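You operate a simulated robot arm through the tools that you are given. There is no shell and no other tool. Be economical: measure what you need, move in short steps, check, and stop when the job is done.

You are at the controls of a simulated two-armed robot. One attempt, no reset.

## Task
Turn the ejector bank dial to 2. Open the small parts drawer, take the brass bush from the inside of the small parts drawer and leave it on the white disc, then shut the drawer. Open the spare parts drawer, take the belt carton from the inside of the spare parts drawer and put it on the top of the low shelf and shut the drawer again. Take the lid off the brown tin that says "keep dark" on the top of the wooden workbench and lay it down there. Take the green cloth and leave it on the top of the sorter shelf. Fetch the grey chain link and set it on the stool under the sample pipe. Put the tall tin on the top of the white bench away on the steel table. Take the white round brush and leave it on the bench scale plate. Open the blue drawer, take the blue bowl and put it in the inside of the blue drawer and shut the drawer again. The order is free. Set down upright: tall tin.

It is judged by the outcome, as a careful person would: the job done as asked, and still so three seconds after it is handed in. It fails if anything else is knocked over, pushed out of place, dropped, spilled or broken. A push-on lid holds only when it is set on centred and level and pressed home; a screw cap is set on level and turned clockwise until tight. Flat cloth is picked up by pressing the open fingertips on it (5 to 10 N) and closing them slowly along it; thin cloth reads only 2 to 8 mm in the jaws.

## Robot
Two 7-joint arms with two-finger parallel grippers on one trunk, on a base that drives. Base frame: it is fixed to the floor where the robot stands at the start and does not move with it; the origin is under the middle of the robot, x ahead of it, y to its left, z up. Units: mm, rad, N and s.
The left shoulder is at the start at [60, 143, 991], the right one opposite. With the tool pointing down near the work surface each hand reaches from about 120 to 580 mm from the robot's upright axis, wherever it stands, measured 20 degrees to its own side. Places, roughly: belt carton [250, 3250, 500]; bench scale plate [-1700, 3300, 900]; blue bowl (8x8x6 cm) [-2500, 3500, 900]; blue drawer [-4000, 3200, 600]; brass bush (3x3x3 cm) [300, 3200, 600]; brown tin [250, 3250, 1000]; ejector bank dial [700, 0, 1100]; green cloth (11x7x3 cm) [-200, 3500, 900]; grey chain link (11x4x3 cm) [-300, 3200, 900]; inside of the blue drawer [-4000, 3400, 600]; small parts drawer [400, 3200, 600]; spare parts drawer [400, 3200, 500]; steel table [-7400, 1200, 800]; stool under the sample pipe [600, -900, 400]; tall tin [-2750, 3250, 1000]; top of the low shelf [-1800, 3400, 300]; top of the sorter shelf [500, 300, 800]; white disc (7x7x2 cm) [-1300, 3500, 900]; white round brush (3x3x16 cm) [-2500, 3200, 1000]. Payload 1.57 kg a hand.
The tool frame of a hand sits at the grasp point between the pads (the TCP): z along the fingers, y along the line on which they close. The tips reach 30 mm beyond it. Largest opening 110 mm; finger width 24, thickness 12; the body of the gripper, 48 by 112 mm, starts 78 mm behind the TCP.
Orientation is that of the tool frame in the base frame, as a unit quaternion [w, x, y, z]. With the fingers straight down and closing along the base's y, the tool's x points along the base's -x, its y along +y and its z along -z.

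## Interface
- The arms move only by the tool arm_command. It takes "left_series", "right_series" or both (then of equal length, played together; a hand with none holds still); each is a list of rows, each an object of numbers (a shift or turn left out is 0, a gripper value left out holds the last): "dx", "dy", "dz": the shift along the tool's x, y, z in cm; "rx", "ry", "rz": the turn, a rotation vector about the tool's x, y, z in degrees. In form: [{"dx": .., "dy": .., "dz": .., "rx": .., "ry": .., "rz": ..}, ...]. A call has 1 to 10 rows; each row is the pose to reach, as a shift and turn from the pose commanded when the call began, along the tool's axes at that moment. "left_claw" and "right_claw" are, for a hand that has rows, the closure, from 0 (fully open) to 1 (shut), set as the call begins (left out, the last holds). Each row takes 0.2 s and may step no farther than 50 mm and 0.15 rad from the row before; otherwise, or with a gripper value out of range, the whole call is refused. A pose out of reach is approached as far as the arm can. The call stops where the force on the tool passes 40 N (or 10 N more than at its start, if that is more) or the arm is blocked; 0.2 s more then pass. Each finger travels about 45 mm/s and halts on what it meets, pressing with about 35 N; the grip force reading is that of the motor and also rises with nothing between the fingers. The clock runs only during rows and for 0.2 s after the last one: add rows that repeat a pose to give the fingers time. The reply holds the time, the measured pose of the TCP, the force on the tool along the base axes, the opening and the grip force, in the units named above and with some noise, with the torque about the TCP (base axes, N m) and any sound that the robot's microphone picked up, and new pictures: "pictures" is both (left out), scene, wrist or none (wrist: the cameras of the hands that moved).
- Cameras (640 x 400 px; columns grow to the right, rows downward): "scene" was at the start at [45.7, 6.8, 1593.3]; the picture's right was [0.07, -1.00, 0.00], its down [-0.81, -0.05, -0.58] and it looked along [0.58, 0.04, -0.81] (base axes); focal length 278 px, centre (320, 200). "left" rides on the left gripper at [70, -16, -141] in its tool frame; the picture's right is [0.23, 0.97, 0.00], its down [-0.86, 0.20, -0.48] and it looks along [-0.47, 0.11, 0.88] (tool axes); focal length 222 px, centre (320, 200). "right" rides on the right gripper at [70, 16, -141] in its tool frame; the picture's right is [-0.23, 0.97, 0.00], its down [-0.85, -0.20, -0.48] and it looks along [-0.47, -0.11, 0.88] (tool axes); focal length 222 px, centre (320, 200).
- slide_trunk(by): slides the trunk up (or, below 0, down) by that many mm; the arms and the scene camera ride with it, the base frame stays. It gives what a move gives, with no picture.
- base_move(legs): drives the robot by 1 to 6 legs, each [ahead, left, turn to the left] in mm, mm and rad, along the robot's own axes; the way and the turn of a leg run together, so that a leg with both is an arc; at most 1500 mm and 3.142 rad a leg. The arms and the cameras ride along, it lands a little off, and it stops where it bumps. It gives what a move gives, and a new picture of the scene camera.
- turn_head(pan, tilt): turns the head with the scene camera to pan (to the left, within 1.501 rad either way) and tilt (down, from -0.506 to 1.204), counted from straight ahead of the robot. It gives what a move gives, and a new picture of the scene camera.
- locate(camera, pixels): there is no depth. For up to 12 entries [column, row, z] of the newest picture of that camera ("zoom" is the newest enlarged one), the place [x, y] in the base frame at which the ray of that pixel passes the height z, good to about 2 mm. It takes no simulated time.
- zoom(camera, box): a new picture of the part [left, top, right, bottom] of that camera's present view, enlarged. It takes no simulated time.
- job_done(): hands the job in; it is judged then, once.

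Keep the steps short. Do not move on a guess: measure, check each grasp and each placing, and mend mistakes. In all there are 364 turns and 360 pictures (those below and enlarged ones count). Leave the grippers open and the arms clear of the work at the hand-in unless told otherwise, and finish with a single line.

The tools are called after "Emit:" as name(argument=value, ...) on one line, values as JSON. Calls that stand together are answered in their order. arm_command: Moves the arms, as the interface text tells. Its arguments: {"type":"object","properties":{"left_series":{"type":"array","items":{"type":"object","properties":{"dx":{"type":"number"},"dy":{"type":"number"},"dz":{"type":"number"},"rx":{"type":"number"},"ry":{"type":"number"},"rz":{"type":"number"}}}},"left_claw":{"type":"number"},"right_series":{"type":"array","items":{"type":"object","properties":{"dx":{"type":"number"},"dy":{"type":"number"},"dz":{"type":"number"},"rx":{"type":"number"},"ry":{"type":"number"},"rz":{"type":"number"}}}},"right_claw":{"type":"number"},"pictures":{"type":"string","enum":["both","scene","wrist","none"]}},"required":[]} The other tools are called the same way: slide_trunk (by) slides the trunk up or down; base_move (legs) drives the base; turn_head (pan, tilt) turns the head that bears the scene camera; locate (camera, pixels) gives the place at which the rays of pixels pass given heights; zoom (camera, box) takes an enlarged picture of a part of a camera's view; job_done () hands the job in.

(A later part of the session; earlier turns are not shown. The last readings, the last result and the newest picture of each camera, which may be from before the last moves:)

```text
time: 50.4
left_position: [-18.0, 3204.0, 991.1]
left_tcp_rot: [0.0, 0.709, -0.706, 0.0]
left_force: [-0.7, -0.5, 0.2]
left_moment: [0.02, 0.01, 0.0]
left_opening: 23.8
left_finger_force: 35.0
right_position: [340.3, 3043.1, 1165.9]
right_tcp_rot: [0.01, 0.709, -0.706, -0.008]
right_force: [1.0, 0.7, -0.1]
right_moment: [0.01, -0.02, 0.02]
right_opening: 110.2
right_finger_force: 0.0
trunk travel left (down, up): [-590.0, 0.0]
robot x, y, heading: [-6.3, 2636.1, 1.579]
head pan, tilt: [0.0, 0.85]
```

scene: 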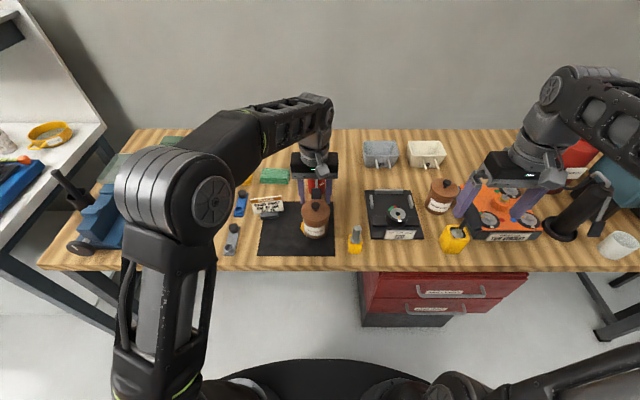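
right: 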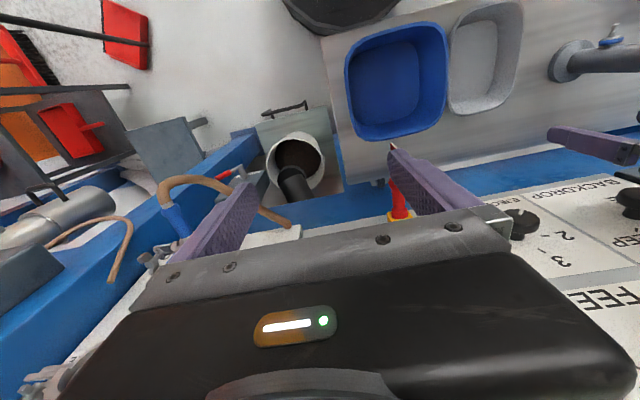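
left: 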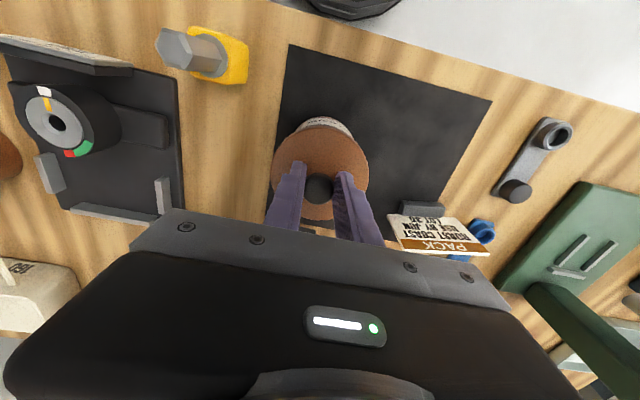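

Gripped at 23.8 mm. I lift 1.5 cm gently and check.

Emit:
arm_command(left_series=[{"dz": -0.5}, {"dz": -1}, {"dz": -1.5}, {"dz": -2}, {"dz": -2}])

```text
time: 51.6
left_position: [-18.0, 3205.1, 1012.2]
left_tcp_rot: [0.0, 0.708, -0.706, -0.001]
left_force: [-0.4, 0.0, -0.3]
left_moment: [0.0, 0.01, 0.01]
left_opening: 23.7
left_finger_force: 35.1
right_position: [339.7, 3044.8, 1168.2]
right_tcp_rot: [0.011, 0.708, -0.706, -0.007]
right_force: [-0.3, 1.1, 0.6]
right_moment: [-0.01, -0.01, 0.0]
right_opening: 110.0
right_finger_force: 0.1
trunk travel left (down, up): [-590.0, 0.0]
robot x, y, heading: [-6.1, 2631.5, 1.572]
head pan, tilt: [0.0, 0.85]
```

scene: 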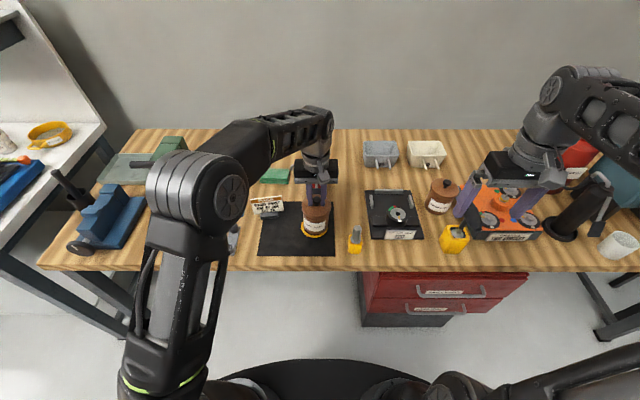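
left: 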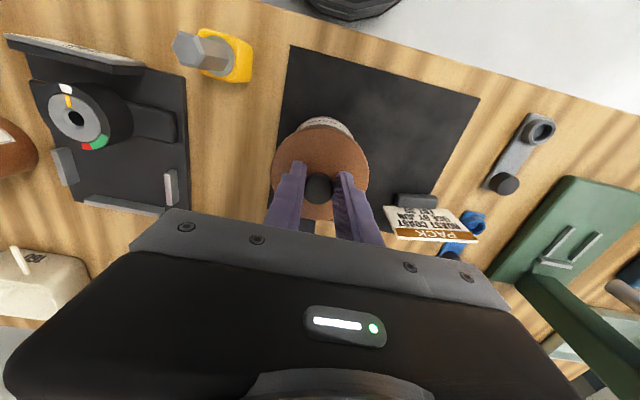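

Emit:
zoom(camera="scene", box=[280, 160, 360, 250])

```text
4.44 times, centred on (320, 205) of scene
```

zoom: 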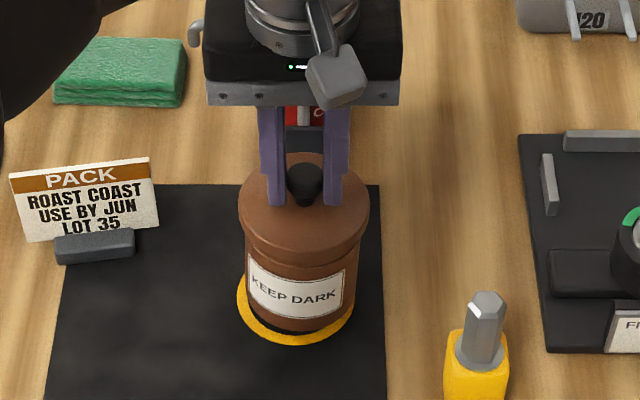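

The whole tin came up with its lid (yellow ring on the mat beneath). I'll set it back on its ring, then hold the body with one hand and pull the lid with the other.

Emit:
arm_command(left_series=[{"dz": 0.5}, {"dz": 1}, {"dz": 1.5}, {"dz": 2}, {"dz": 2}], pictures="none")

Emit:
locate(camera="zoom", pixels=[[445, 335, 920], [445, 398, 885], [133, 235, 895], [158, 165, 940], [385, 270, 882], [60, 185, 882], [295, 345, 882]])

```text
time: 52.8
left_position: [-19.1, 3205.8, 992.9]
left_tcp_rot: [0.0, 0.708, -0.706, 0.0]
left_force: [0.3, 0.5, 0.2]
left_moment: [-0.01, -0.04, -0.03]
left_opening: 23.9
left_finger_force: 34.9
right_position: [339.9, 3044.7, 1167.0]
right_tcp_rot: [0.01, 0.709, -0.705, -0.008]
right_force: [0.3, 0.2, -0.4]
right_moment: [-0.03, 0.02, -0.02]
right_opening: 110.0
right_finger_force: 0.0
trunk travel left (down, up): [-590.0, 0.0]
robot x, y, heading: [-9.7, 2631.8, 1.575]
head pan, tilt: [0.0, 0.85]
```

```text
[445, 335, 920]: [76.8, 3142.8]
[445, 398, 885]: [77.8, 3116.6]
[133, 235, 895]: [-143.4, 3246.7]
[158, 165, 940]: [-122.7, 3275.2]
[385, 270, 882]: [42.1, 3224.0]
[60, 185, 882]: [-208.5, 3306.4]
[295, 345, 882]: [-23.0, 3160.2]
```

Emit:
arm_command(left_series=[{"dz": 0.1}, {"dz": 0.2}, {"dz": 0.2}], pictures="none")

Emit:
arm_command(left_series=[{}, {}, {}, {"dz": -4}, {"dz": -8}, {"dz": -12}, {"dz": -13, "dx": 4, "ry": -6}, {"dz": -13, "dx": 8, "ry": -14}, {"dz": -13, "dx": 12, "ry": -22}, {"dz": -13, "dx": 15, "ry": -30}], left_claw=0.5, pictures="none")

```text
time: 53.6
left_position: [-20.6, 3205.2, 992.8]
left_tcp_rot: [-0.001, 0.708, -0.706, -0.001]
left_force: [-2.3, 0.2, 13.7]
left_moment: [0.07, -0.03, 0.02]
left_opening: 23.7
left_finger_force: 34.8
right_position: [338.6, 3044.2, 1168.7]
right_tcp_rot: [0.01, 0.709, -0.705, -0.009]
right_force: [-1.0, -0.5, -0.3]
right_moment: [0.0, 0.01, -0.01]
right_opening: 110.1
right_finger_force: 0.0
trunk travel left (down, up): [-590.0, 0.0]
robot x, y, heading: [-5.9, 2635.0, 1.571]
head pan, tilt: [0.0, 0.85]
```

```text
time: 55.8
left_position: [-18.7, 3057.4, 1123.0]
left_tcp_rot: [-0.184, 0.684, -0.682, -0.185]
left_force: [-0.2, -0.2, -0.3]
left_moment: [0.01, -0.01, -0.01]
left_opening: 54.9
left_finger_force: 0.1
right_position: [340.0, 3044.4, 1167.4]
right_tcp_rot: [0.01, 0.709, -0.705, -0.008]
right_force: [-0.1, 0.9, 0.4]
right_moment: [0.03, 0.0, -0.01]
right_opening: 110.1
right_finger_force: 0.0
trunk travel left (down, up): [-590.0, 0.0]
robot x, y, heading: [-8.7, 2634.5, 1.576]
head pan, tilt: [0.0, 0.85]
```

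Emit:
arm_command(left_series=[{"ry": -6, "dz": 2.5, "dx": 0.6}, {"ry": -12, "dz": 5, "dx": 1.3}, {"ry": -18, "dz": 8, "dx": 2}, {"ry": -24, "dz": 11, "dx": 2.8}, {"ry": -30, "dz": 14, "dx": 3.5}, {"ry": -30, "dz": 15.6, "dx": 4}, {"ry": -30, "dz": 15.6, "dx": 4}], left_claw=0.02)

```text
time: 57.4
left_position: [-18.2, 3100.6, 965.1]
left_tcp_rot: [-0.354, 0.613, -0.612, -0.353]
left_force: [-0.1, 0.3, -0.2]
left_moment: [0.02, -0.03, -0.04]
left_opening: 107.9
left_finger_force: 0.0
right_position: [340.8, 3045.1, 1167.7]
right_tcp_rot: [0.011, 0.709, -0.706, -0.008]
right_force: [-0.9, -0.1, 0.6]
right_moment: [0.03, -0.02, 0.0]
right_opening: 110.0
right_finger_force: 0.1
trunk travel left (down, up): [-590.0, 0.0]
robot x, y, heading: [-4.0, 2630.5, 1.571]
head pan, tilt: [0.0, 0.85]
```

scene: 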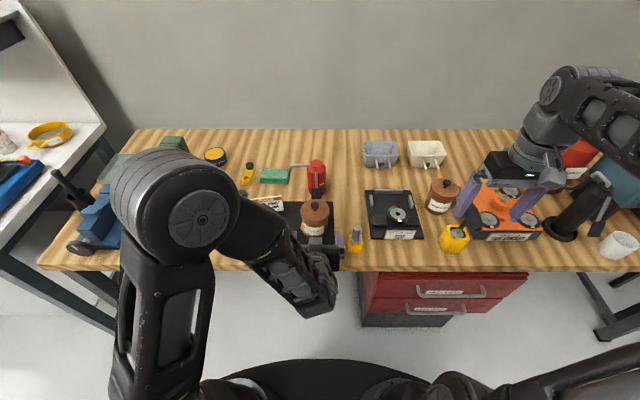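
left: 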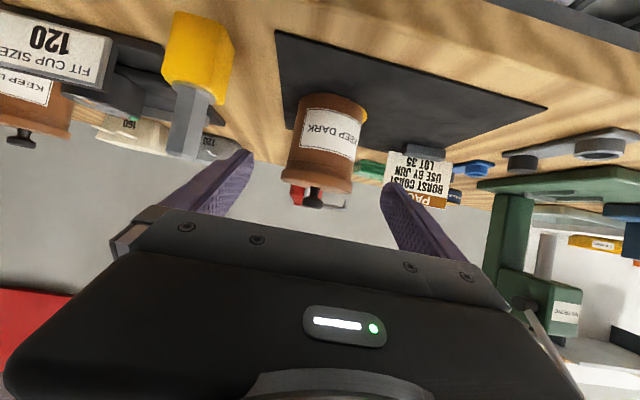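

The tin's body lies between the fingers. I advance along the fingers to embrace it.

Emit:
arm_command(left_series=[{"dz": 3, "dx": -0.3}, {"dz": 6, "dx": -0.7}, {"dz": 9, "dx": -1}, {"dz": 11.2, "dx": -1.3}, {"dz": 11.2, "dx": -1.3}])

```text
time: 58.6
left_position: [-18.6, 3202.7, 919.2]
left_tcp_rot: [-0.353, 0.614, -0.611, -0.354]
left_force: [0.5, 0.7, 0.9]
left_moment: [-0.02, 0.02, -0.01]
left_opening: 107.6
left_finger_force: 0.2
right_position: [339.8, 3044.0, 1167.9]
right_tcp_rot: [0.011, 0.709, -0.705, -0.008]
right_force: [-0.1, 0.2, -0.1]
right_moment: [-0.03, -0.04, -0.01]
right_opening: 110.1
right_finger_force: 0.1
trunk travel left (down, up): [-590.0, 0.0]
robot x, y, heading: [-2.6, 2630.2, 1.572]
head pan, tilt: [0.0, 0.85]
```

scene: 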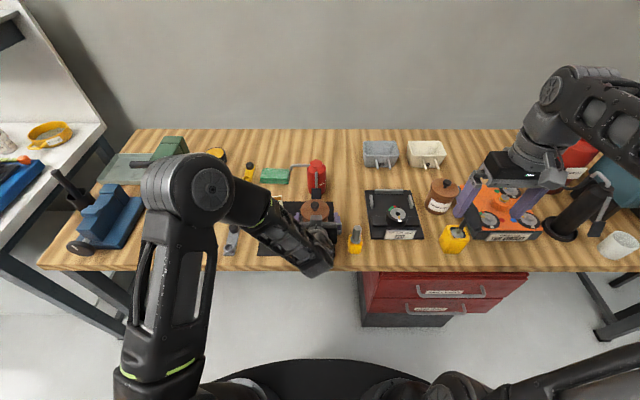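
left: 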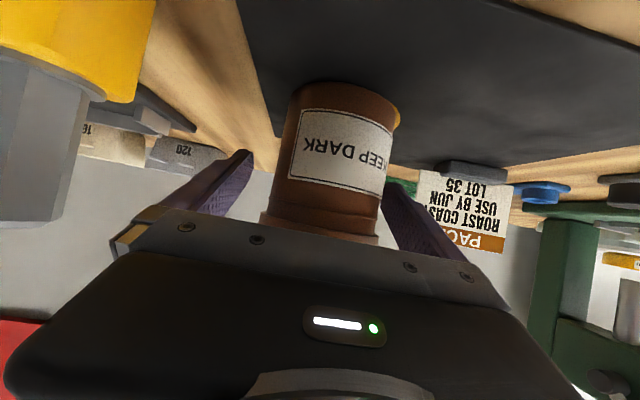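

The tin is ~6 mm toward the image-right finger; I shift to centre it, then close.

Emit:
arm_command(left_series=[{"dy": 0.6}, {"dy": 0.6}], pictures="none")

Emit:
arm_command(left_series=[{}, {}, {}, {}, {}], left_claw=0.5, pictures="wrist")

```text
time: 59.2
left_position: [-25.2, 3202.5, 920.1]
left_tcp_rot: [-0.353, 0.614, -0.611, -0.355]
left_force: [0.9, 0.2, -0.5]
left_moment: [0.02, 0.0, 0.01]
left_opening: 107.7
left_finger_force: 0.0
right_position: [339.7, 3043.7, 1167.4]
right_tcp_rot: [0.011, 0.709, -0.705, -0.008]
right_force: [-0.1, -0.4, 0.0]
right_moment: [0.0, -0.01, -0.02]
right_opening: 110.1
right_finger_force: 0.0
trunk travel left (down, up): [-590.0, 0.0]
robot x, y, heading: [-7.9, 2636.4, 1.572]
head pan, tilt: [0.0, 0.85]
```

```text
time: 60.4
left_position: [-25.1, 3202.9, 920.7]
left_tcp_rot: [-0.354, 0.613, -0.612, -0.354]
left_force: [1.5, -0.4, 1.1]
left_moment: [-0.01, -0.06, -0.01]
left_opening: 77.6
left_finger_force: 34.7
right_position: [340.1, 3044.4, 1167.9]
right_tcp_rot: [0.01, 0.709, -0.705, -0.008]
right_force: [-0.9, -0.7, -0.3]
right_moment: [-0.01, -0.04, -0.02]
right_opening: 110.0
right_finger_force: 0.1
trunk travel left (down, up): [-590.0, 0.0]
robot x, y, heading: [-10.4, 2635.6, 1.576]
head pan, tilt: [0.0, 0.85]
```

left: 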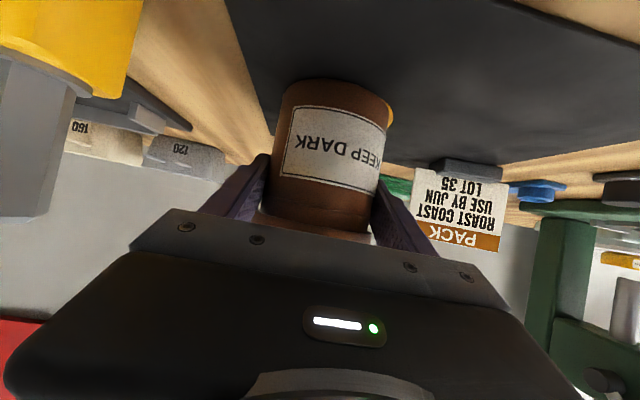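

Body held (77.6 mm). Now the right hand goes above the knob.

Emit:
arm_command(right_series=[{"dx": -4, "dy": 2}, {"dx": -8, "dy": 4}, {"dx": -11, "dy": 8}, {"dx": -13, "dy": 12}, {"dx": -15, "dy": 16}, {"dx": -16, "dy": 20.5}, {"dx": -16, "dy": 25}, {"dx": -16, "dy": 29}, {"dx": -16, "dy": 33, "dz": 1}, {"dx": -16, "dy": 36.2, "dz": 3}], right_claw=0.5)

```text
time: 62.6
left_position: [-26.7, 3203.7, 919.7]
left_tcp_rot: [-0.354, 0.614, -0.611, -0.354]
left_force: [-0.2, -1.0, 0.8]
left_moment: [0.04, 0.08, 0.06]
left_opening: 77.6
left_finger_force: 34.8
right_position: [76.9, 3135.1, 1162.7]
right_tcp_rot: [0.017, 0.709, -0.705, -0.009]
right_force: [-0.8, 0.7, -0.1]
right_moment: [0.04, -0.06, 0.0]
right_opening: 55.1
right_finger_force: 0.0
right hand out of reach, approached as far as the arm can: row 1, 3, 4, 5, 6, 7, 8, 9, 10
trunk travel left (down, up): [-590.0, 0.0]
robot x, y, heading: [-8.6, 2636.4, 1.573]
head pan, tilt: [0.0, 0.85]
```

scene: 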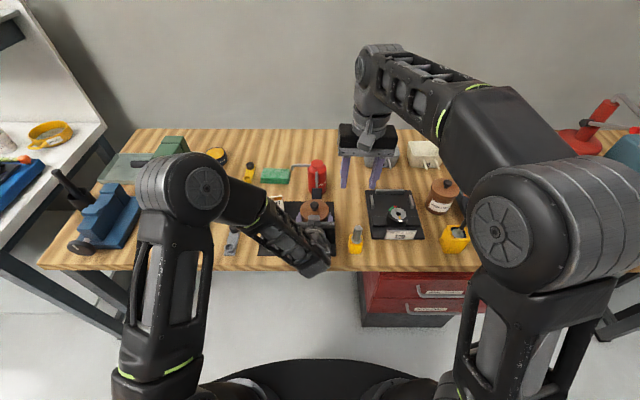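
right: 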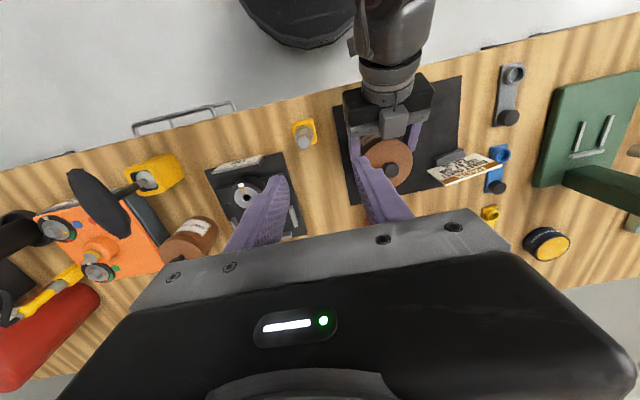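

At that height it's at its limit; lower is easier. I lower and continue.

Emit:
arm_command(right_series=[{"dz": 4}, {"dz": 8}, {"dz": 10, "dx": -2, "dy": 3}, {"dz": 10, "dx": -4, "dy": 6}, {"dz": 10, "dx": -6, "dy": 9}, {"dz": 10, "dx": -6.9, "dy": 9.9}, {"dz": 10, "dx": -6.9, "dy": 9.9}], pictures="wrist")

```text
time: 64.2
left_position: [-24.0, 3203.6, 920.9]
left_tcp_rot: [-0.353, 0.613, -0.611, -0.355]
left_force: [1.7, -0.7, 0.9]
left_moment: [-0.03, -0.01, -0.02]
left_opening: 77.3
left_finger_force: 35.0
right_position: [-21.4, 3199.1, 1062.2]
right_tcp_rot: [0.01, 0.709, -0.705, -0.008]
right_force: [-0.1, 0.2, 1.6]
right_moment: [0.02, 0.03, 0.04]
right_opening: 55.1
right_finger_force: 0.0
trunk travel left (down, up): [-590.0, 0.0]
robot x, y, heading: [-8.3, 2631.8, 1.576]
head pan, tilt: [0.0, 0.85]
```

right: 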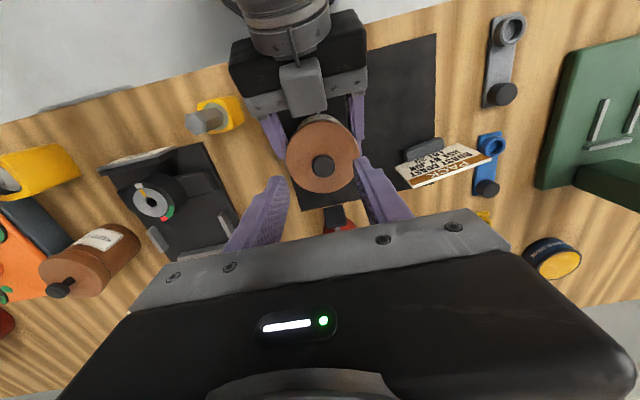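

Emit:
locate(camera="right", pixels=[[323, 165, 985], [323, 165, 975], [286, 155, 957], [357, 155, 957]])

```text
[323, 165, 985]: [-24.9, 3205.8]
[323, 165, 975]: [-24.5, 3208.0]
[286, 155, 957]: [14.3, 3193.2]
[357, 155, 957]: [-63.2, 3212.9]
```

Knob at (-24.5, 3206). I descend onto it and then close.

Emit:
arm_command(right_series=[{"dx": -0.7, "dy": 0.3, "dz": 2}, {"dx": -0.7, "dy": 0.3, "dz": 4.5}, {"dx": -0.7, "dy": 0.3, "dz": 7}, {"dx": -0.7, "dy": 0.3, "dz": 7}], pictures="wrist")

Emit:
arm_command(right_series=[{}, {}, {}, {}, {}], right_claw=1, pictures="wrist")

```text
time: 65.2
left_position: [-23.9, 3202.8, 919.6]
left_tcp_rot: [-0.353, 0.613, -0.611, -0.354]
left_force: [0.3, 0.1, -0.3]
left_moment: [-0.01, 0.0, 0.0]
left_opening: 77.2
left_finger_force: 35.0
right_position: [-27.4, 3206.3, 989.8]
right_tcp_rot: [0.01, 0.709, -0.705, -0.007]
right_force: [-0.6, 0.4, -0.2]
right_moment: [0.0, 0.01, 0.0]
right_opening: 55.1
right_finger_force: 0.1
trunk travel left (down, up): [-590.0, 0.0]
robot x, y, heading: [-2.6, 2635.0, 1.575]
head pan, tilt: [0.0, 0.85]
```

right: 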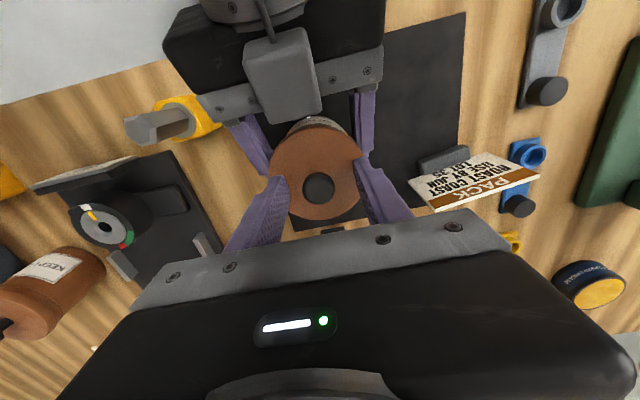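

```text
time: 66.4
left_position: [-24.9, 3203.3, 920.4]
left_tcp_rot: [-0.353, 0.613, -0.612, -0.354]
left_force: [-4.8, -0.2, -1.2]
left_moment: [0.18, -0.06, 0.05]
left_opening: 77.3
left_finger_force: 34.7
right_position: [-25.2, 3206.2, 992.0]
right_tcp_rot: [0.01, 0.709, -0.705, -0.009]
right_force: [3.7, 0.8, 2.6]
right_moment: [0.08, -0.1, 0.0]
right_opening: 23.6
right_finger_force: 34.8
trunk travel left (down, up): [-590.0, 0.0]
robot x, y, heading: [-6.7, 2632.9, 1.576]
head pan, tilt: [0.0, 0.85]
heard: snap
```

right: 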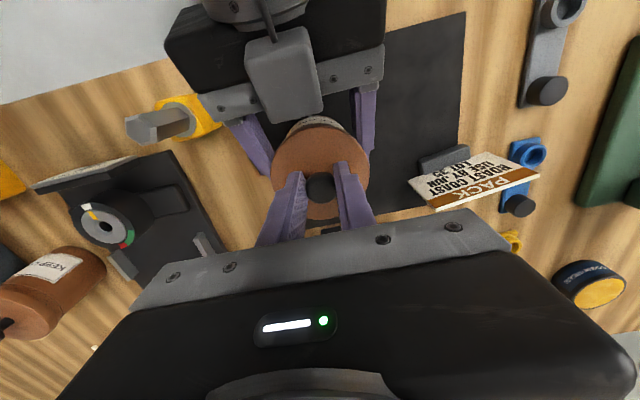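

A "snap" sounded—the lid's seating probably shifted. I pull straight up slowly.

Emit:
arm_command(right_series=[{"dz": -0.5}, {"dz": -1}, {"dz": -1.5}, {"dz": -2.5}, {"dz": -3.5}, {"dz": -4}])

```text
time: 67.8
left_position: [-25.1, 3203.8, 919.3]
left_tcp_rot: [-0.353, 0.614, -0.611, -0.355]
left_force: [0.1, -0.1, -0.2]
left_moment: [-0.02, -0.04, 0.0]
left_opening: 77.2
left_finger_force: 34.8
right_position: [-27.4, 3206.3, 1031.6]
right_tcp_rot: [0.011, 0.71, -0.704, -0.007]
right_force: [0.5, -0.1, 0.4]
right_moment: [0.02, 0.0, -0.01]
right_opening: 23.5
right_finger_force: 35.1
trunk travel left (down, up): [-590.0, 0.0]
robot x, y, heading: [-4.4, 2631.7, 1.575]
head pan, tilt: [0.0, 0.85]
```

scene: 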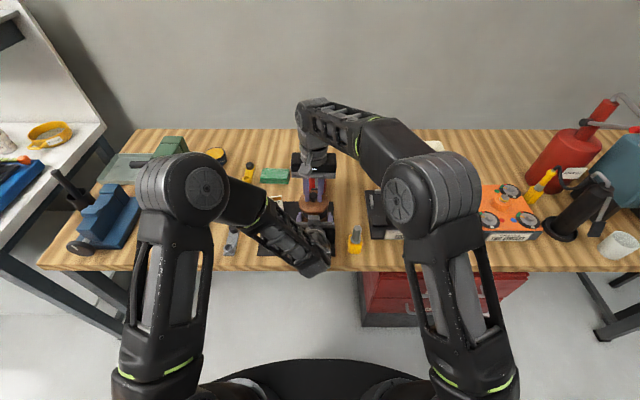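
right: 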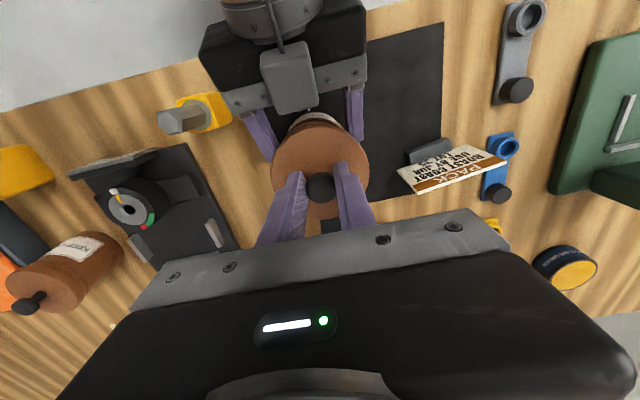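

The lid is off. I check the free bare-wood gap between the mat and the black gauge pad for laying it.

Emit:
locate(camera="right", pixels=[[193, 147, 884], [238, 240, 884], [225, 222, 900], [208, 100, 884], [232, 120, 884]])

Emit:
zoom(camera="scene", box=[270, 140, 420, 260])

```text
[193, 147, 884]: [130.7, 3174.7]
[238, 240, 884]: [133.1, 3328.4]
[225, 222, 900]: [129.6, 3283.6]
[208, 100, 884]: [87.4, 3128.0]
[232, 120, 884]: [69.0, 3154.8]
```

```text
3.33 times, centred on (345, 200) of scene
```

zoom: 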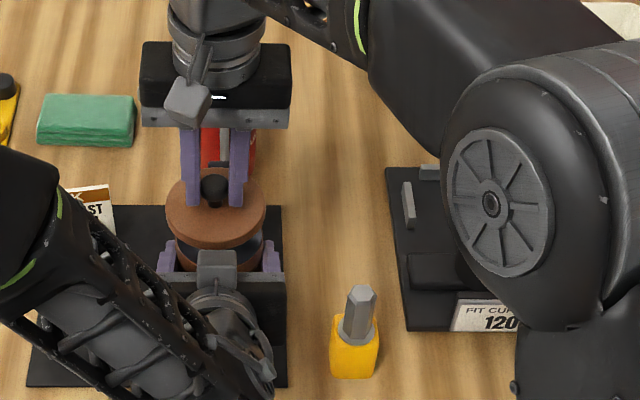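

The gap is x=42..131 (89 mm); the 84 mm lid fits at x≈87. I move there above.

Emit:
arm_command(right_series=[{"dx": -3.9, "dy": -2}, {"dx": -3.9, "dy": -6}, {"dx": -3.9, "dy": -10}, {"dx": -3.9, "dy": -11.4}, {"dx": -3.9, "dy": -11.4, "dz": 4}, {"dx": -3.9, "dy": -11.4, "dz": 7}, {"dx": -3.9, "dy": -11.4, "dz": 7}])

```text
time: 69.4
left_position: [-24.1, 3203.1, 920.3]
left_tcp_rot: [-0.352, 0.614, -0.611, -0.354]
left_force: [-0.1, -0.1, -0.2]
left_moment: [-0.01, -0.01, -0.02]
left_opening: 77.3
left_finger_force: 34.7
right_position: [85.4, 3246.2, 958.4]
right_tcp_rot: [0.011, 0.709, -0.705, -0.009]
right_force: [-0.2, -0.1, 0.2]
right_moment: [0.02, -0.02, 0.01]
right_opening: 23.8
right_finger_force: 35.2
trunk travel left (down, up): [-590.0, 0.0]
robot x, y, heading: [-4.6, 2631.3, 1.573]
head pan, tilt: [0.0, 0.85]
```

scene: 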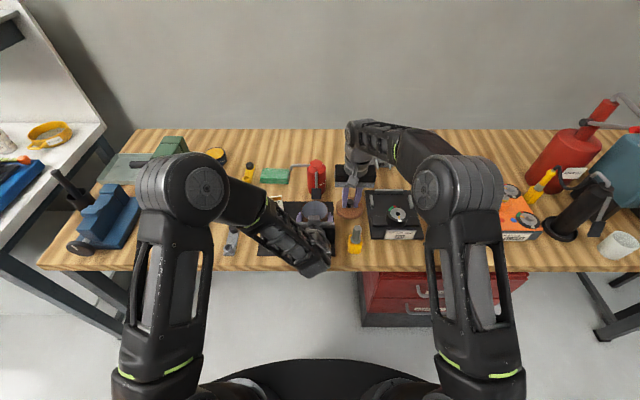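
right: 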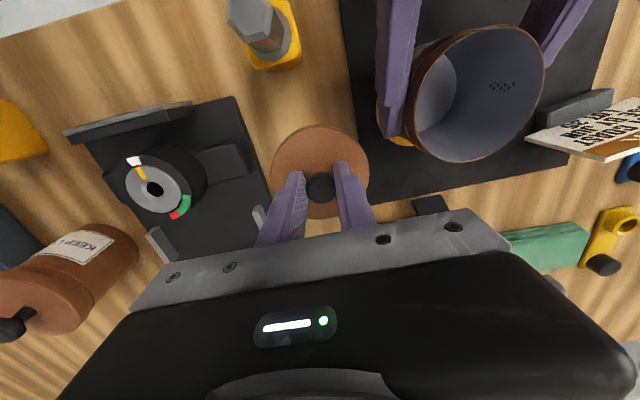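

The spot is clear. I lower gently till contact.

Emit:
arm_command(right_series=[{"dz": 0.6}, {"dz": 1.2}, {"dz": 1.6}, {"dz": 2.0}, {"dz": 2.0}], pictures="wrist")

```text
time: 70.6
left_position: [-24.6, 3203.4, 919.9]
left_tcp_rot: [-0.353, 0.614, -0.611, -0.354]
left_force: [-0.5, 0.0, -0.8]
left_moment: [-0.04, -0.01, -0.02]
left_opening: 77.1
left_finger_force: 35.4
right_position: [85.4, 3246.3, 937.7]
right_tcp_rot: [0.011, 0.709, -0.705, -0.008]
right_force: [0.3, -0.3, 0.0]
right_moment: [-0.03, -0.01, 0.0]
right_opening: 23.6
right_finger_force: 34.9
trunk travel left (down, up): [-590.0, 0.0]
robot x, y, heading: [-8.9, 2631.6, 1.576]
head pan, tilt: [0.0, 0.85]
```

right: 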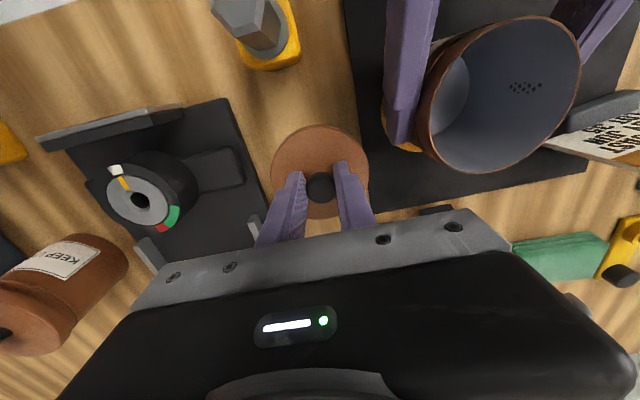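

Emit:
locate(camera="right", pixels=[[369, 172, 900], [271, 172, 900], [358, 150, 882], [365, 200, 882], [258, 160, 882], [320, 127, 900]])

```text
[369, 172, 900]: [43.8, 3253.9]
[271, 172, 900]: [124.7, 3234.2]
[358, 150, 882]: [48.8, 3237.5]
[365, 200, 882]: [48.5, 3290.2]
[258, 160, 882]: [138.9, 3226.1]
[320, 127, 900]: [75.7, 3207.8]
```

The gap centre is x≈94 by this camera; I shift 9 mm and lower further.

Emit:
arm_command(right_series=[{"dy": -0.9}, {"dy": -0.9, "dz": 0.4}, {"dy": -0.9, "dz": 0.8}, {"dy": -0.9, "dz": 1.1}, {"dy": -0.9, "dz": 1.1}], pictures="wrist")

```text
time: 71.8
left_position: [-24.4, 3202.6, 920.1]
left_tcp_rot: [-0.353, 0.613, -0.612, -0.354]
left_force: [-0.2, 0.0, -0.4]
left_moment: [0.0, 0.0, 0.02]
left_opening: 77.1
left_finger_force: 34.7
right_position: [94.0, 3247.2, 926.4]
right_tcp_rot: [0.011, 0.709, -0.705, -0.008]
right_force: [-0.3, -0.7, 0.1]
right_moment: [-0.03, -0.02, -0.02]
right_opening: 23.8
right_finger_force: 35.1
trunk travel left (down, up): [-590.0, 0.0]
robot x, y, heading: [-5.4, 2631.7, 1.573]
head pan, tilt: [0.0, 0.85]
```

right: 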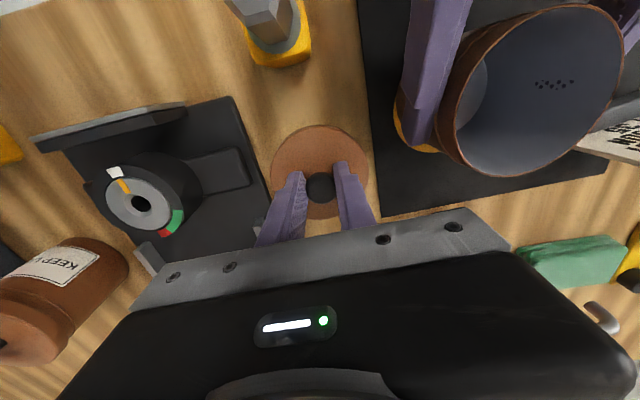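

Well centred. Lower on till I feel it.

Emit:
arm_command(right_series=[{"dz": 0.3}, {"dz": 0.6}, {"dz": 0.8}, {"dz": 0.8}], pictures="none")

```text
time: 72.8
left_position: [-24.8, 3203.0, 920.5]
left_tcp_rot: [-0.353, 0.614, -0.611, -0.355]
left_force: [-0.2, -0.7, -0.3]
left_moment: [-0.05, -0.01, -0.01]
left_opening: 77.1
left_finger_force: 35.0
right_position: [93.7, 3245.8, 920.3]
right_tcp_rot: [0.011, 0.709, -0.705, -0.008]
right_force: [-0.3, -0.2, 0.3]
right_moment: [0.01, 0.02, -0.02]
right_opening: 24.2
right_finger_force: 35.2
trunk travel left (down, up): [-590.0, 0.0]
robot x, y, heading: [-5.7, 2635.5, 1.576]
head pan, tilt: [0.0, 0.85]
```

Emit:
arm_command(right_series=[{"dz": 0.2}, {"dz": 0.4}, {"dz": 0.4}], pictures="none")

```text
time: 73.6
left_position: [-24.5, 3204.0, 920.9]
left_tcp_rot: [-0.353, 0.613, -0.612, -0.354]
left_force: [-0.3, -0.4, -0.2]
left_moment: [-0.05, 0.0, -0.02]
left_opening: 77.3
left_finger_force: 35.0
right_position: [93.0, 3247.5, 916.0]
right_tcp_rot: [0.011, 0.71, -0.705, -0.008]
right_force: [0.0, -0.1, -0.5]
right_moment: [-0.03, -0.02, 0.0]
right_opening: 23.7
right_finger_force: 35.1
trunk travel left (down, up): [-590.0, 0.0]
robot x, y, heading: [-6.3, 2631.4, 1.576]
head pan, tilt: [0.0, 0.85]
```

Emit:
arm_command(right_series=[{"dz": 0.3}, {"dz": 0.6}, {"dz": 0.9}, {"dz": 0.9}], pictures="wrist")

```text
time: 74.6
left_position: [-24.8, 3202.4, 919.3]
left_tcp_rot: [-0.353, 0.613, -0.611, -0.354]
left_force: [-0.4, 0.1, 0.4]
left_moment: [0.0, 0.0, -0.03]
left_opening: 77.0
left_finger_force: 35.0
right_position: [95.3, 3244.8, 905.6]
right_tcp_rot: [0.01, 0.709, -0.705, -0.008]
right_force: [0.0, -0.2, 0.2]
right_moment: [0.01, -0.02, -0.02]
right_opening: 23.6
right_finger_force: 35.2
trunk travel left (down, up): [-590.0, 0.0]
robot x, y, heading: [-4.7, 2634.9, 1.57]
head pan, tilt: [0.0, 0.85]
```

right: 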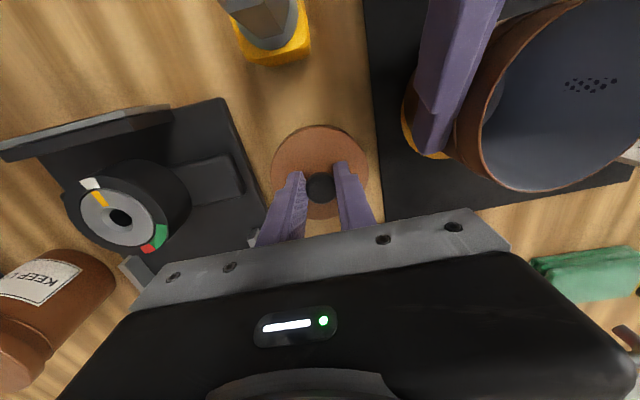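

Emit:
arm_command(right_series=[{"dz": 0.3}, {"dz": 0.6}, {"dz": 0.9}, {"dz": 1.2}, {"dz": 1.2}], pictures="none")

```text
time: 75.9
left_position: [-25.2, 3202.6, 919.4]
left_tcp_rot: [-0.352, 0.614, -0.611, -0.354]
left_force: [-0.6, 0.3, -1.3]
left_moment: [-0.02, -0.01, 0.04]
left_opening: 76.8
left_finger_force: 35.4
right_position: [93.6, 3250.1, 899.3]
right_tcp_rot: [0.008, 0.709, -0.705, -0.012]
right_force: [2.4, -4.0, 17.5]
right_moment: [-0.53, -0.02, 0.02]
right_opening: 23.6
right_finger_force: 35.0
trunk travel left (down, up): [-590.0, 0.0]
robot x, y, heading: [-8.4, 2634.8, 1.572]
head pan, tilt: [0.0, 0.85]
stopped in row 5 (right hand): the force on the tool passed its limit (the readings are from after the stop); the commanded pose is now the measured one
```

Contact at z≈899. I open and lift the right hand.

Emit:
arm_command(right_series=[{"dz": -0.2}, {"dz": -0.2}, {"dz": -0.2}, {"dz": -3}, {"dz": -7}, {"dz": -11}], right_claw=0.6, pictures="wrist")

```text
time: 77.3
left_position: [-23.9, 3204.0, 919.9]
left_tcp_rot: [-0.353, 0.614, -0.611, -0.354]
left_force: [0.2, 0.1, -0.9]
left_moment: [-0.02, 0.0, 0.01]
left_opening: 77.2
left_finger_force: 35.1
right_position: [98.1, 3248.3, 1008.1]
right_tcp_rot: [0.008, 0.709, -0.705, -0.011]
right_force: [0.2, 0.3, -0.3]
right_moment: [0.02, -0.01, 0.05]
right_opening: 44.1
right_finger_force: 0.1
trunk travel left (down, up): [-590.0, 0.0]
robot x, y, heading: [-5.8, 2629.9, 1.574]
head pan, tilt: [0.0, 0.85]
```

right: 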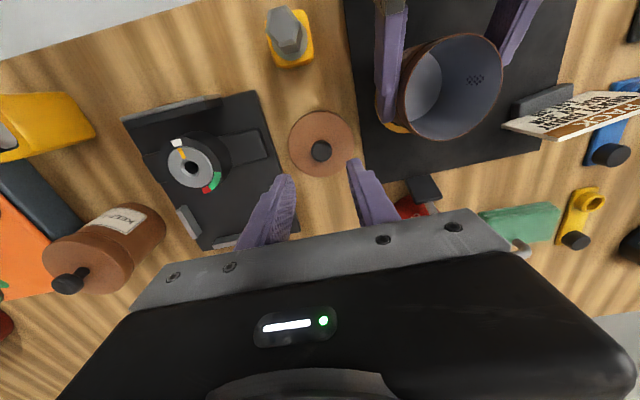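

The lid lies flat on bare wood. Now release the tin with the left hand and back straight out.

Emit:
arm_command(left_series=[{}, {}, {"dz": -3}, {"dz": -7}, {"dz": -11}, {"dz": -15}, {"dz": -18, "ry": 8}, {"dz": -18, "ry": 16}, {"dz": -18, "ry": 24}, {"dz": -18, "ry": 32}], left_claw=0)

```text
time: 79.5
left_position: [-24.8, 3047.5, 1010.0]
left_tcp_rot: [-0.17, 0.687, -0.685, -0.17]
left_force: [-0.6, -0.2, 0.8]
left_moment: [-0.01, 0.01, 0.02]
left_opening: 109.8
left_finger_force: 0.1
left hand out of reach, approached as far as the arm can: row 6, 7
right_position: [97.9, 3246.7, 1005.9]
right_tcp_rot: [0.009, 0.709, -0.705, -0.011]
right_force: [-0.5, 1.0, -0.2]
right_moment: [0.0, -0.03, 0.0]
right_opening: 43.9
right_finger_force: 0.0
trunk travel left (down, up): [-590.0, 0.0]
robot x, y, heading: [-6.9, 2629.8, 1.578]
head pan, tilt: [0.0, 0.85]
```

scene: 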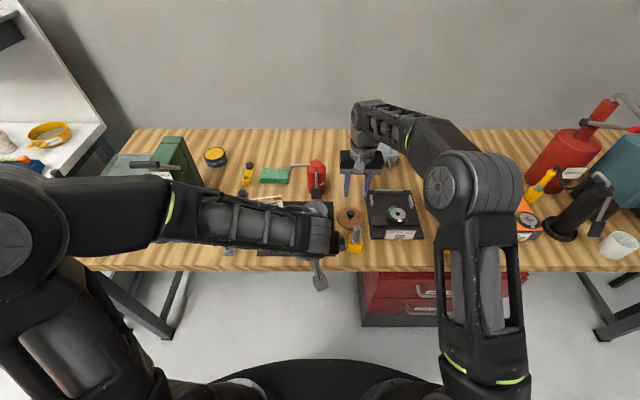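
left: 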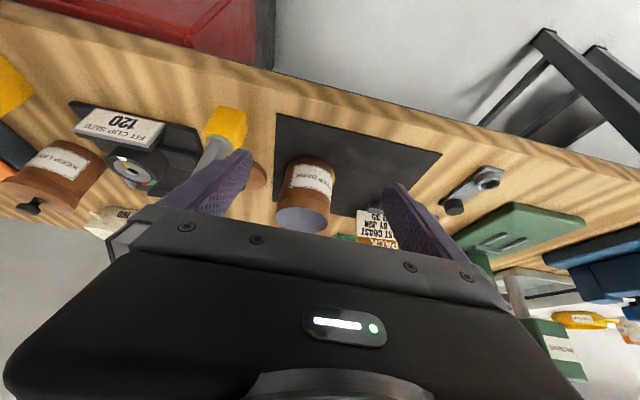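

Tin stands open in its place. I bring the left hand upright and high, the right one up and back, then reposition the base for cloth and link.

Emit:
arm_command(left_series=[{"dz": -3, "ry": 8}, {"dz": -6, "ry": 16}, {"dz": -9, "ry": 24}, {"dz": -11, "ry": 28}, {"dz": -12, "ry": 28}], right_series=[{"dz": -4}, {"dz": -8}, {"dz": -10, "dx": 4}, {"dz": -11, "dx": 8, "dy": -4}, {"dz": -12, "dx": 12, "dy": -8}], right_claw=0, pictures="none")

Emit:
base_move(legs=[[-250, 0, 0], [0, 215, 0]])

```text
refused: row 4 steps farther than a row can; nothing moved
```

```text
time: 82.6
left_position: [-243.2, 2796.0, 1009.5]
left_tcp_rot: [-0.17, 0.689, -0.683, -0.171]
left_force: [-0.3, -0.4, 0.1]
left_moment: [-0.03, -0.03, -0.03]
left_opening: 110.0
left_finger_force: 0.0
right_position: [-123.6, 2997.4, 1007.2]
right_tcp_rot: [0.008, 0.711, -0.703, -0.011]
right_force: [-0.4, -0.6, -0.5]
right_moment: [-0.01, -0.01, 0.01]
right_opening: 44.1
right_finger_force: 0.1
trunk travel left (down, up): [-590.0, 0.0]
robot x, y, heading: [-222.6, 2383.2, 1.586]
head pan, tilt: [0.0, 0.85]
```

scene: 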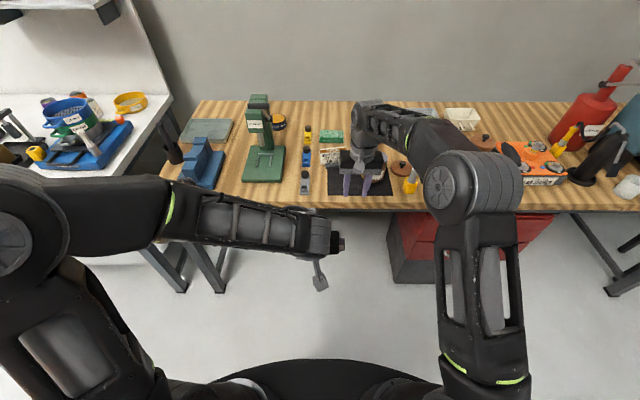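

The arm call was refused but the base moved; nothing seems touched. I'll redo the arm move in legal steps and check the bench.

Emit:
arm_command(left_series=[{"dz": -3, "ry": 7}, {"dz": -6, "ry": 14}, {"dz": -9, "ry": 21}, {"dz": -11, "ry": 28}, {"dz": -12, "ry": 28}], right_series=[{"dz": -4}, {"dz": -8}, {"dz": -10, "dx": 2}, {"dz": -12, "dx": 2, "dy": -3}, {"dz": -14, "dx": 2, "dy": -7}], right_claw=0, pictures="scene")

Emit:
zoom(camera="scene", box=[220, 90, 460, 220])

```text
time: 83.8
left_position: [-240.8, 2739.5, 1116.4]
left_tcp_rot: [0.0, 0.709, -0.705, 0.001]
left_force: [1.2, -0.4, 0.3]
left_moment: [0.0, -0.02, 0.03]
left_opening: 109.9
left_finger_force: 0.0
right_position: [-98.9, 2975.2, 1120.6]
right_tcp_rot: [0.008, 0.71, -0.704, -0.011]
right_force: [0.1, -0.6, 0.6]
right_moment: [0.03, -0.01, 0.02]
right_opening: 110.1
right_finger_force: 0.1
right hand out of reach, approached as far as the arm can: row 4, 5
trunk travel left (down, up): [-590.0, 0.0]
robot x, y, heading: [-221.7, 2380.1, 1.58]
head pan, tilt: [0.0, 0.85]
```

scene: 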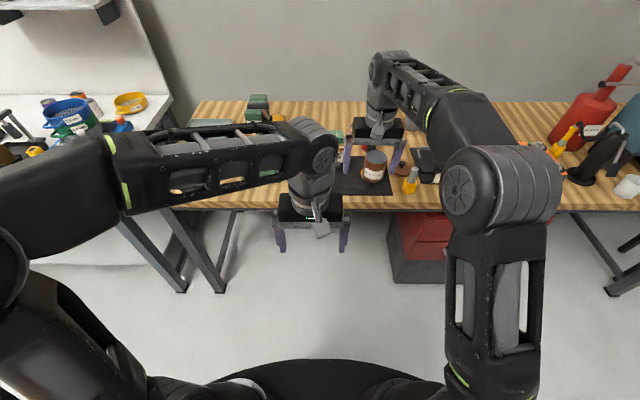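

```text
2.67 times, centred on (340, 155) of scene
```

zoom: 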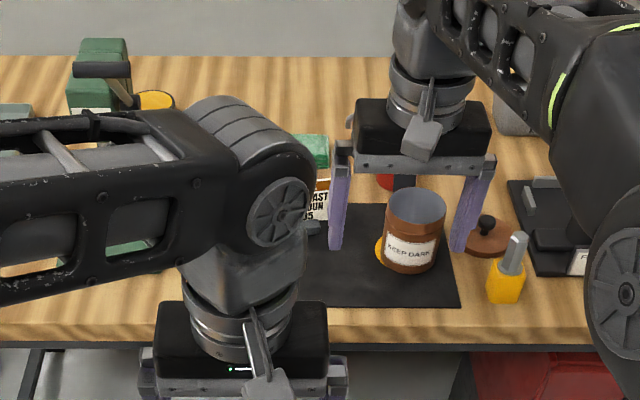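

Everything is undisturbed. I roll forward again to reach the cloth and link.

Emit:
base_move(legs=[[250, 0, 0]])

Emit:
zoom(camera="right", box=[0, 0, 640, 400])

Emit:
zoom(camera="left", box=[0, 0, 640, 400])

```text
time: 85.6
left_position: [-243.1, 2991.0, 1115.6]
left_tcp_rot: [0.001, 0.709, -0.705, 0.001]
left_force: [0.8, 1.2, -0.4]
left_moment: [0.02, -0.01, 0.02]
left_opening: 110.1
left_finger_force: 0.1
right_position: [-97.1, 3225.9, 1118.5]
right_tcp_rot: [0.009, 0.709, -0.705, -0.011]
right_force: [0.2, -0.4, 0.2]
right_moment: [-0.01, 0.0, 0.01]
right_opening: 109.9
right_finger_force: 0.0
trunk travel left (down, up): [-590.0, 0.0]
robot x, y, heading: [-223.6, 2630.3, 1.575]
head pan, tilt: [0.0, 0.85]
```

scene: 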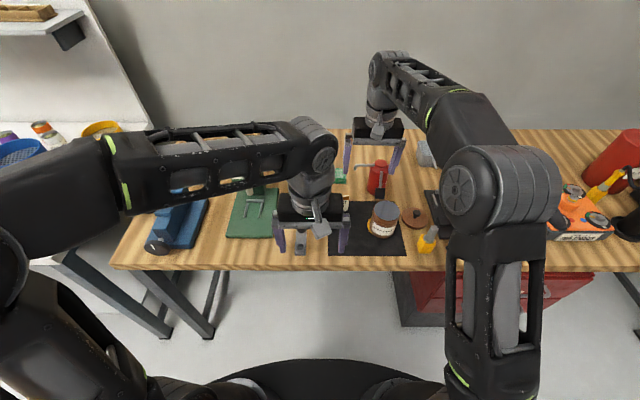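

```text
1.00 times, centred on (320, 200) of right
```

zoom: 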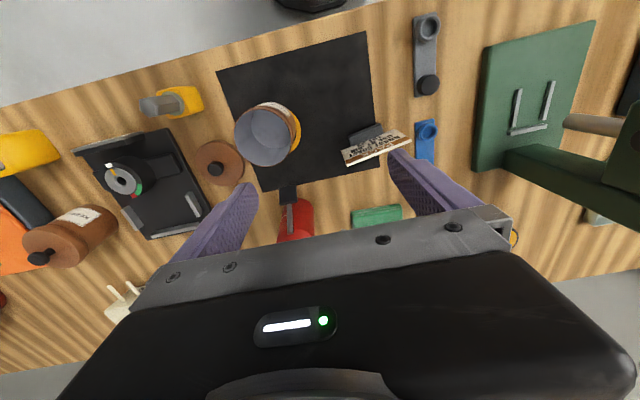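

```text
1.00 times, centred on (320, 200) of left
```

zoom: 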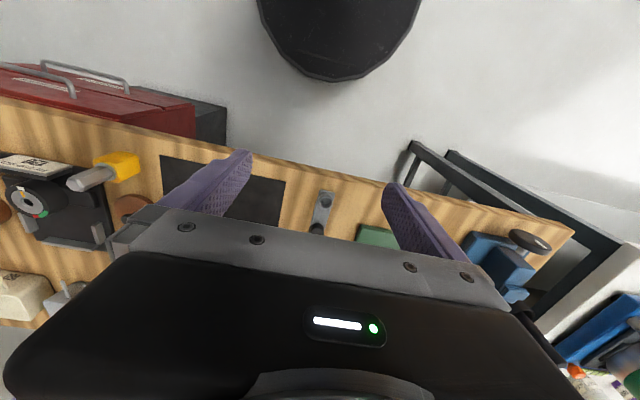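

I measure the bench height from the mat's corner seen by both hand cameras, and the link and cloth positions.

Emit:
locate(camera="right", pixels=[[368, 33, 860], [368, 33, 880], [426, 30, 870], [428, 85, 880], [402, 55, 870], [353, 212, 880], [402, 206, 880], [355, 228, 880], [405, 150, 900]])

Emit:
locate(camera="left", pixels=[[285, 182, 860], [285, 182, 880], [325, 197, 870], [318, 228, 880]])

```text
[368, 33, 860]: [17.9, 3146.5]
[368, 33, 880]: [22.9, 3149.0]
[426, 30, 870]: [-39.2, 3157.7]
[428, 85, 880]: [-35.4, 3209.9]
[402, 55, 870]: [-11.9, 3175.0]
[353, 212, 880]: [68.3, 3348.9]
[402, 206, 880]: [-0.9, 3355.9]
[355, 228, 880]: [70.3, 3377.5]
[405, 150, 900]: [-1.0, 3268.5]
```

```text
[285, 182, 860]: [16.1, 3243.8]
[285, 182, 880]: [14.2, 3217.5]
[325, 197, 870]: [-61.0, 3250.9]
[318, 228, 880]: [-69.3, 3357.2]
```

Those came from older pictures; I'll use the zoom pictures for locating.

Emit:
locate(camera="zoom", pixels=[[285, 182, 860], [285, 182, 880], [325, 197, 870], [318, 228, 880]])

Emit:
zoom(camera="right", box=[320, 0, 640, 240])

```text
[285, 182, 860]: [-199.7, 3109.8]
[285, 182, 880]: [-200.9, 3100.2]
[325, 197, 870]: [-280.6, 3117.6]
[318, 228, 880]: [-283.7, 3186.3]
```

```text
1.67 times, centred on (480, 120) of right
```

zoom: 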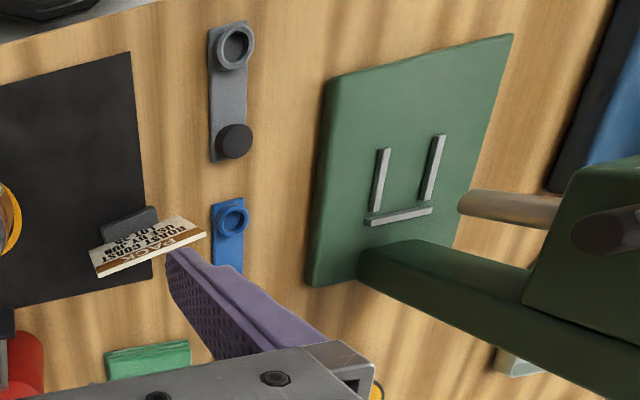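

Emit:
locate(camera="zoom", pixels=[[131, 53, 860], [131, 53, 880], [208, 32, 870], [248, 32, 870], [228, 90, 870], [236, 138, 890], [212, 158, 870], [106, 352, 880], [188, 342, 880], [110, 382, 880], [325, 90, 870], [308, 270, 870]])

```text
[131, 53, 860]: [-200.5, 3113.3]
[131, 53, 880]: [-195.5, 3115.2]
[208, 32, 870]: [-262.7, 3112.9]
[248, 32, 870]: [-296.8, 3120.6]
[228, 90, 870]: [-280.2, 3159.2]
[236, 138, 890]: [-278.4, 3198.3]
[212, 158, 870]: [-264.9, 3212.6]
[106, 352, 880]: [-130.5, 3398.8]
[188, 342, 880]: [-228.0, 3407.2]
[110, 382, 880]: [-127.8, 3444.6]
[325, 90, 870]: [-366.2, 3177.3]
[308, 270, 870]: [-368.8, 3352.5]
```

Bench top is z≈853. The link is centred (-281, 3160). The cloth is at y≈3430, so the base must go nearer; I check the robot's base and the bench legs.

Emit:
locate(camera="scene", pixels=[[207, 336, 0], [163, 335, 0], [317, 360, 0], [317, 360, 200], [317, 360, 300], [220, 375, 0], [390, 325, 0], [320, 270, 850]])

Emit:
turn_head(pan=0, tilt=1.2)

```text
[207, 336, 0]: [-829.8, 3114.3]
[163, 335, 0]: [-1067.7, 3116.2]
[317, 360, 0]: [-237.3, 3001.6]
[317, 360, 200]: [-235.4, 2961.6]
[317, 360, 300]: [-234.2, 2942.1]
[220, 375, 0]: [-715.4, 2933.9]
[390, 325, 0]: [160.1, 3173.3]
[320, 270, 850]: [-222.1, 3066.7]
```

```text
time: 86.4
left_position: [-241.6, 2990.0, 1116.4]
left_tcp_rot: [0.0, 0.71, -0.704, 0.0]
left_force: [0.4, -0.5, 0.6]
left_moment: [-0.03, 0.02, 0.0]
left_opening: 110.0
left_finger_force: 0.1
right_position: [-97.7, 3226.1, 1119.4]
right_tcp_rot: [0.007, 0.709, -0.705, -0.012]
right_force: [-0.4, 0.4, -0.2]
right_moment: [0.02, 0.0, 0.01]
right_opening: 109.9
right_finger_force: 0.2
trunk travel left (down, up): [-590.0, 0.0]
robot x, y, heading: [-220.1, 2632.7, 1.575]
head pan, tilt: [0.0, 1.201]
```

scene: 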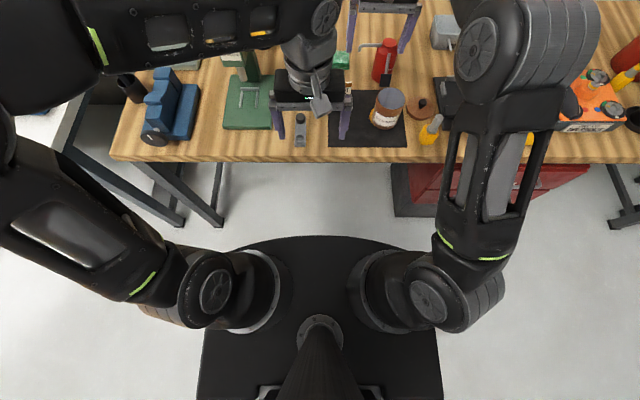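

Emit:
locate(camera="scene", pixels=[[320, 235, 0], [320, 235, 300], [320, 235, 850], [200, 390, 300], [440, 390, 300], [320, 162, 850], [396, 217, 0], [218, 225, 0], [240, 245, 300]])

```text
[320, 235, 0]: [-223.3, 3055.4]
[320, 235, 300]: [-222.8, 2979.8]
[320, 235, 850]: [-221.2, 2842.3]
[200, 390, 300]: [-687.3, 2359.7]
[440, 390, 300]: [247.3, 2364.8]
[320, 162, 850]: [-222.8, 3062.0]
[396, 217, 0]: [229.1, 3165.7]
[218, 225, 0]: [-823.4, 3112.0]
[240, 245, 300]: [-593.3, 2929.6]
```

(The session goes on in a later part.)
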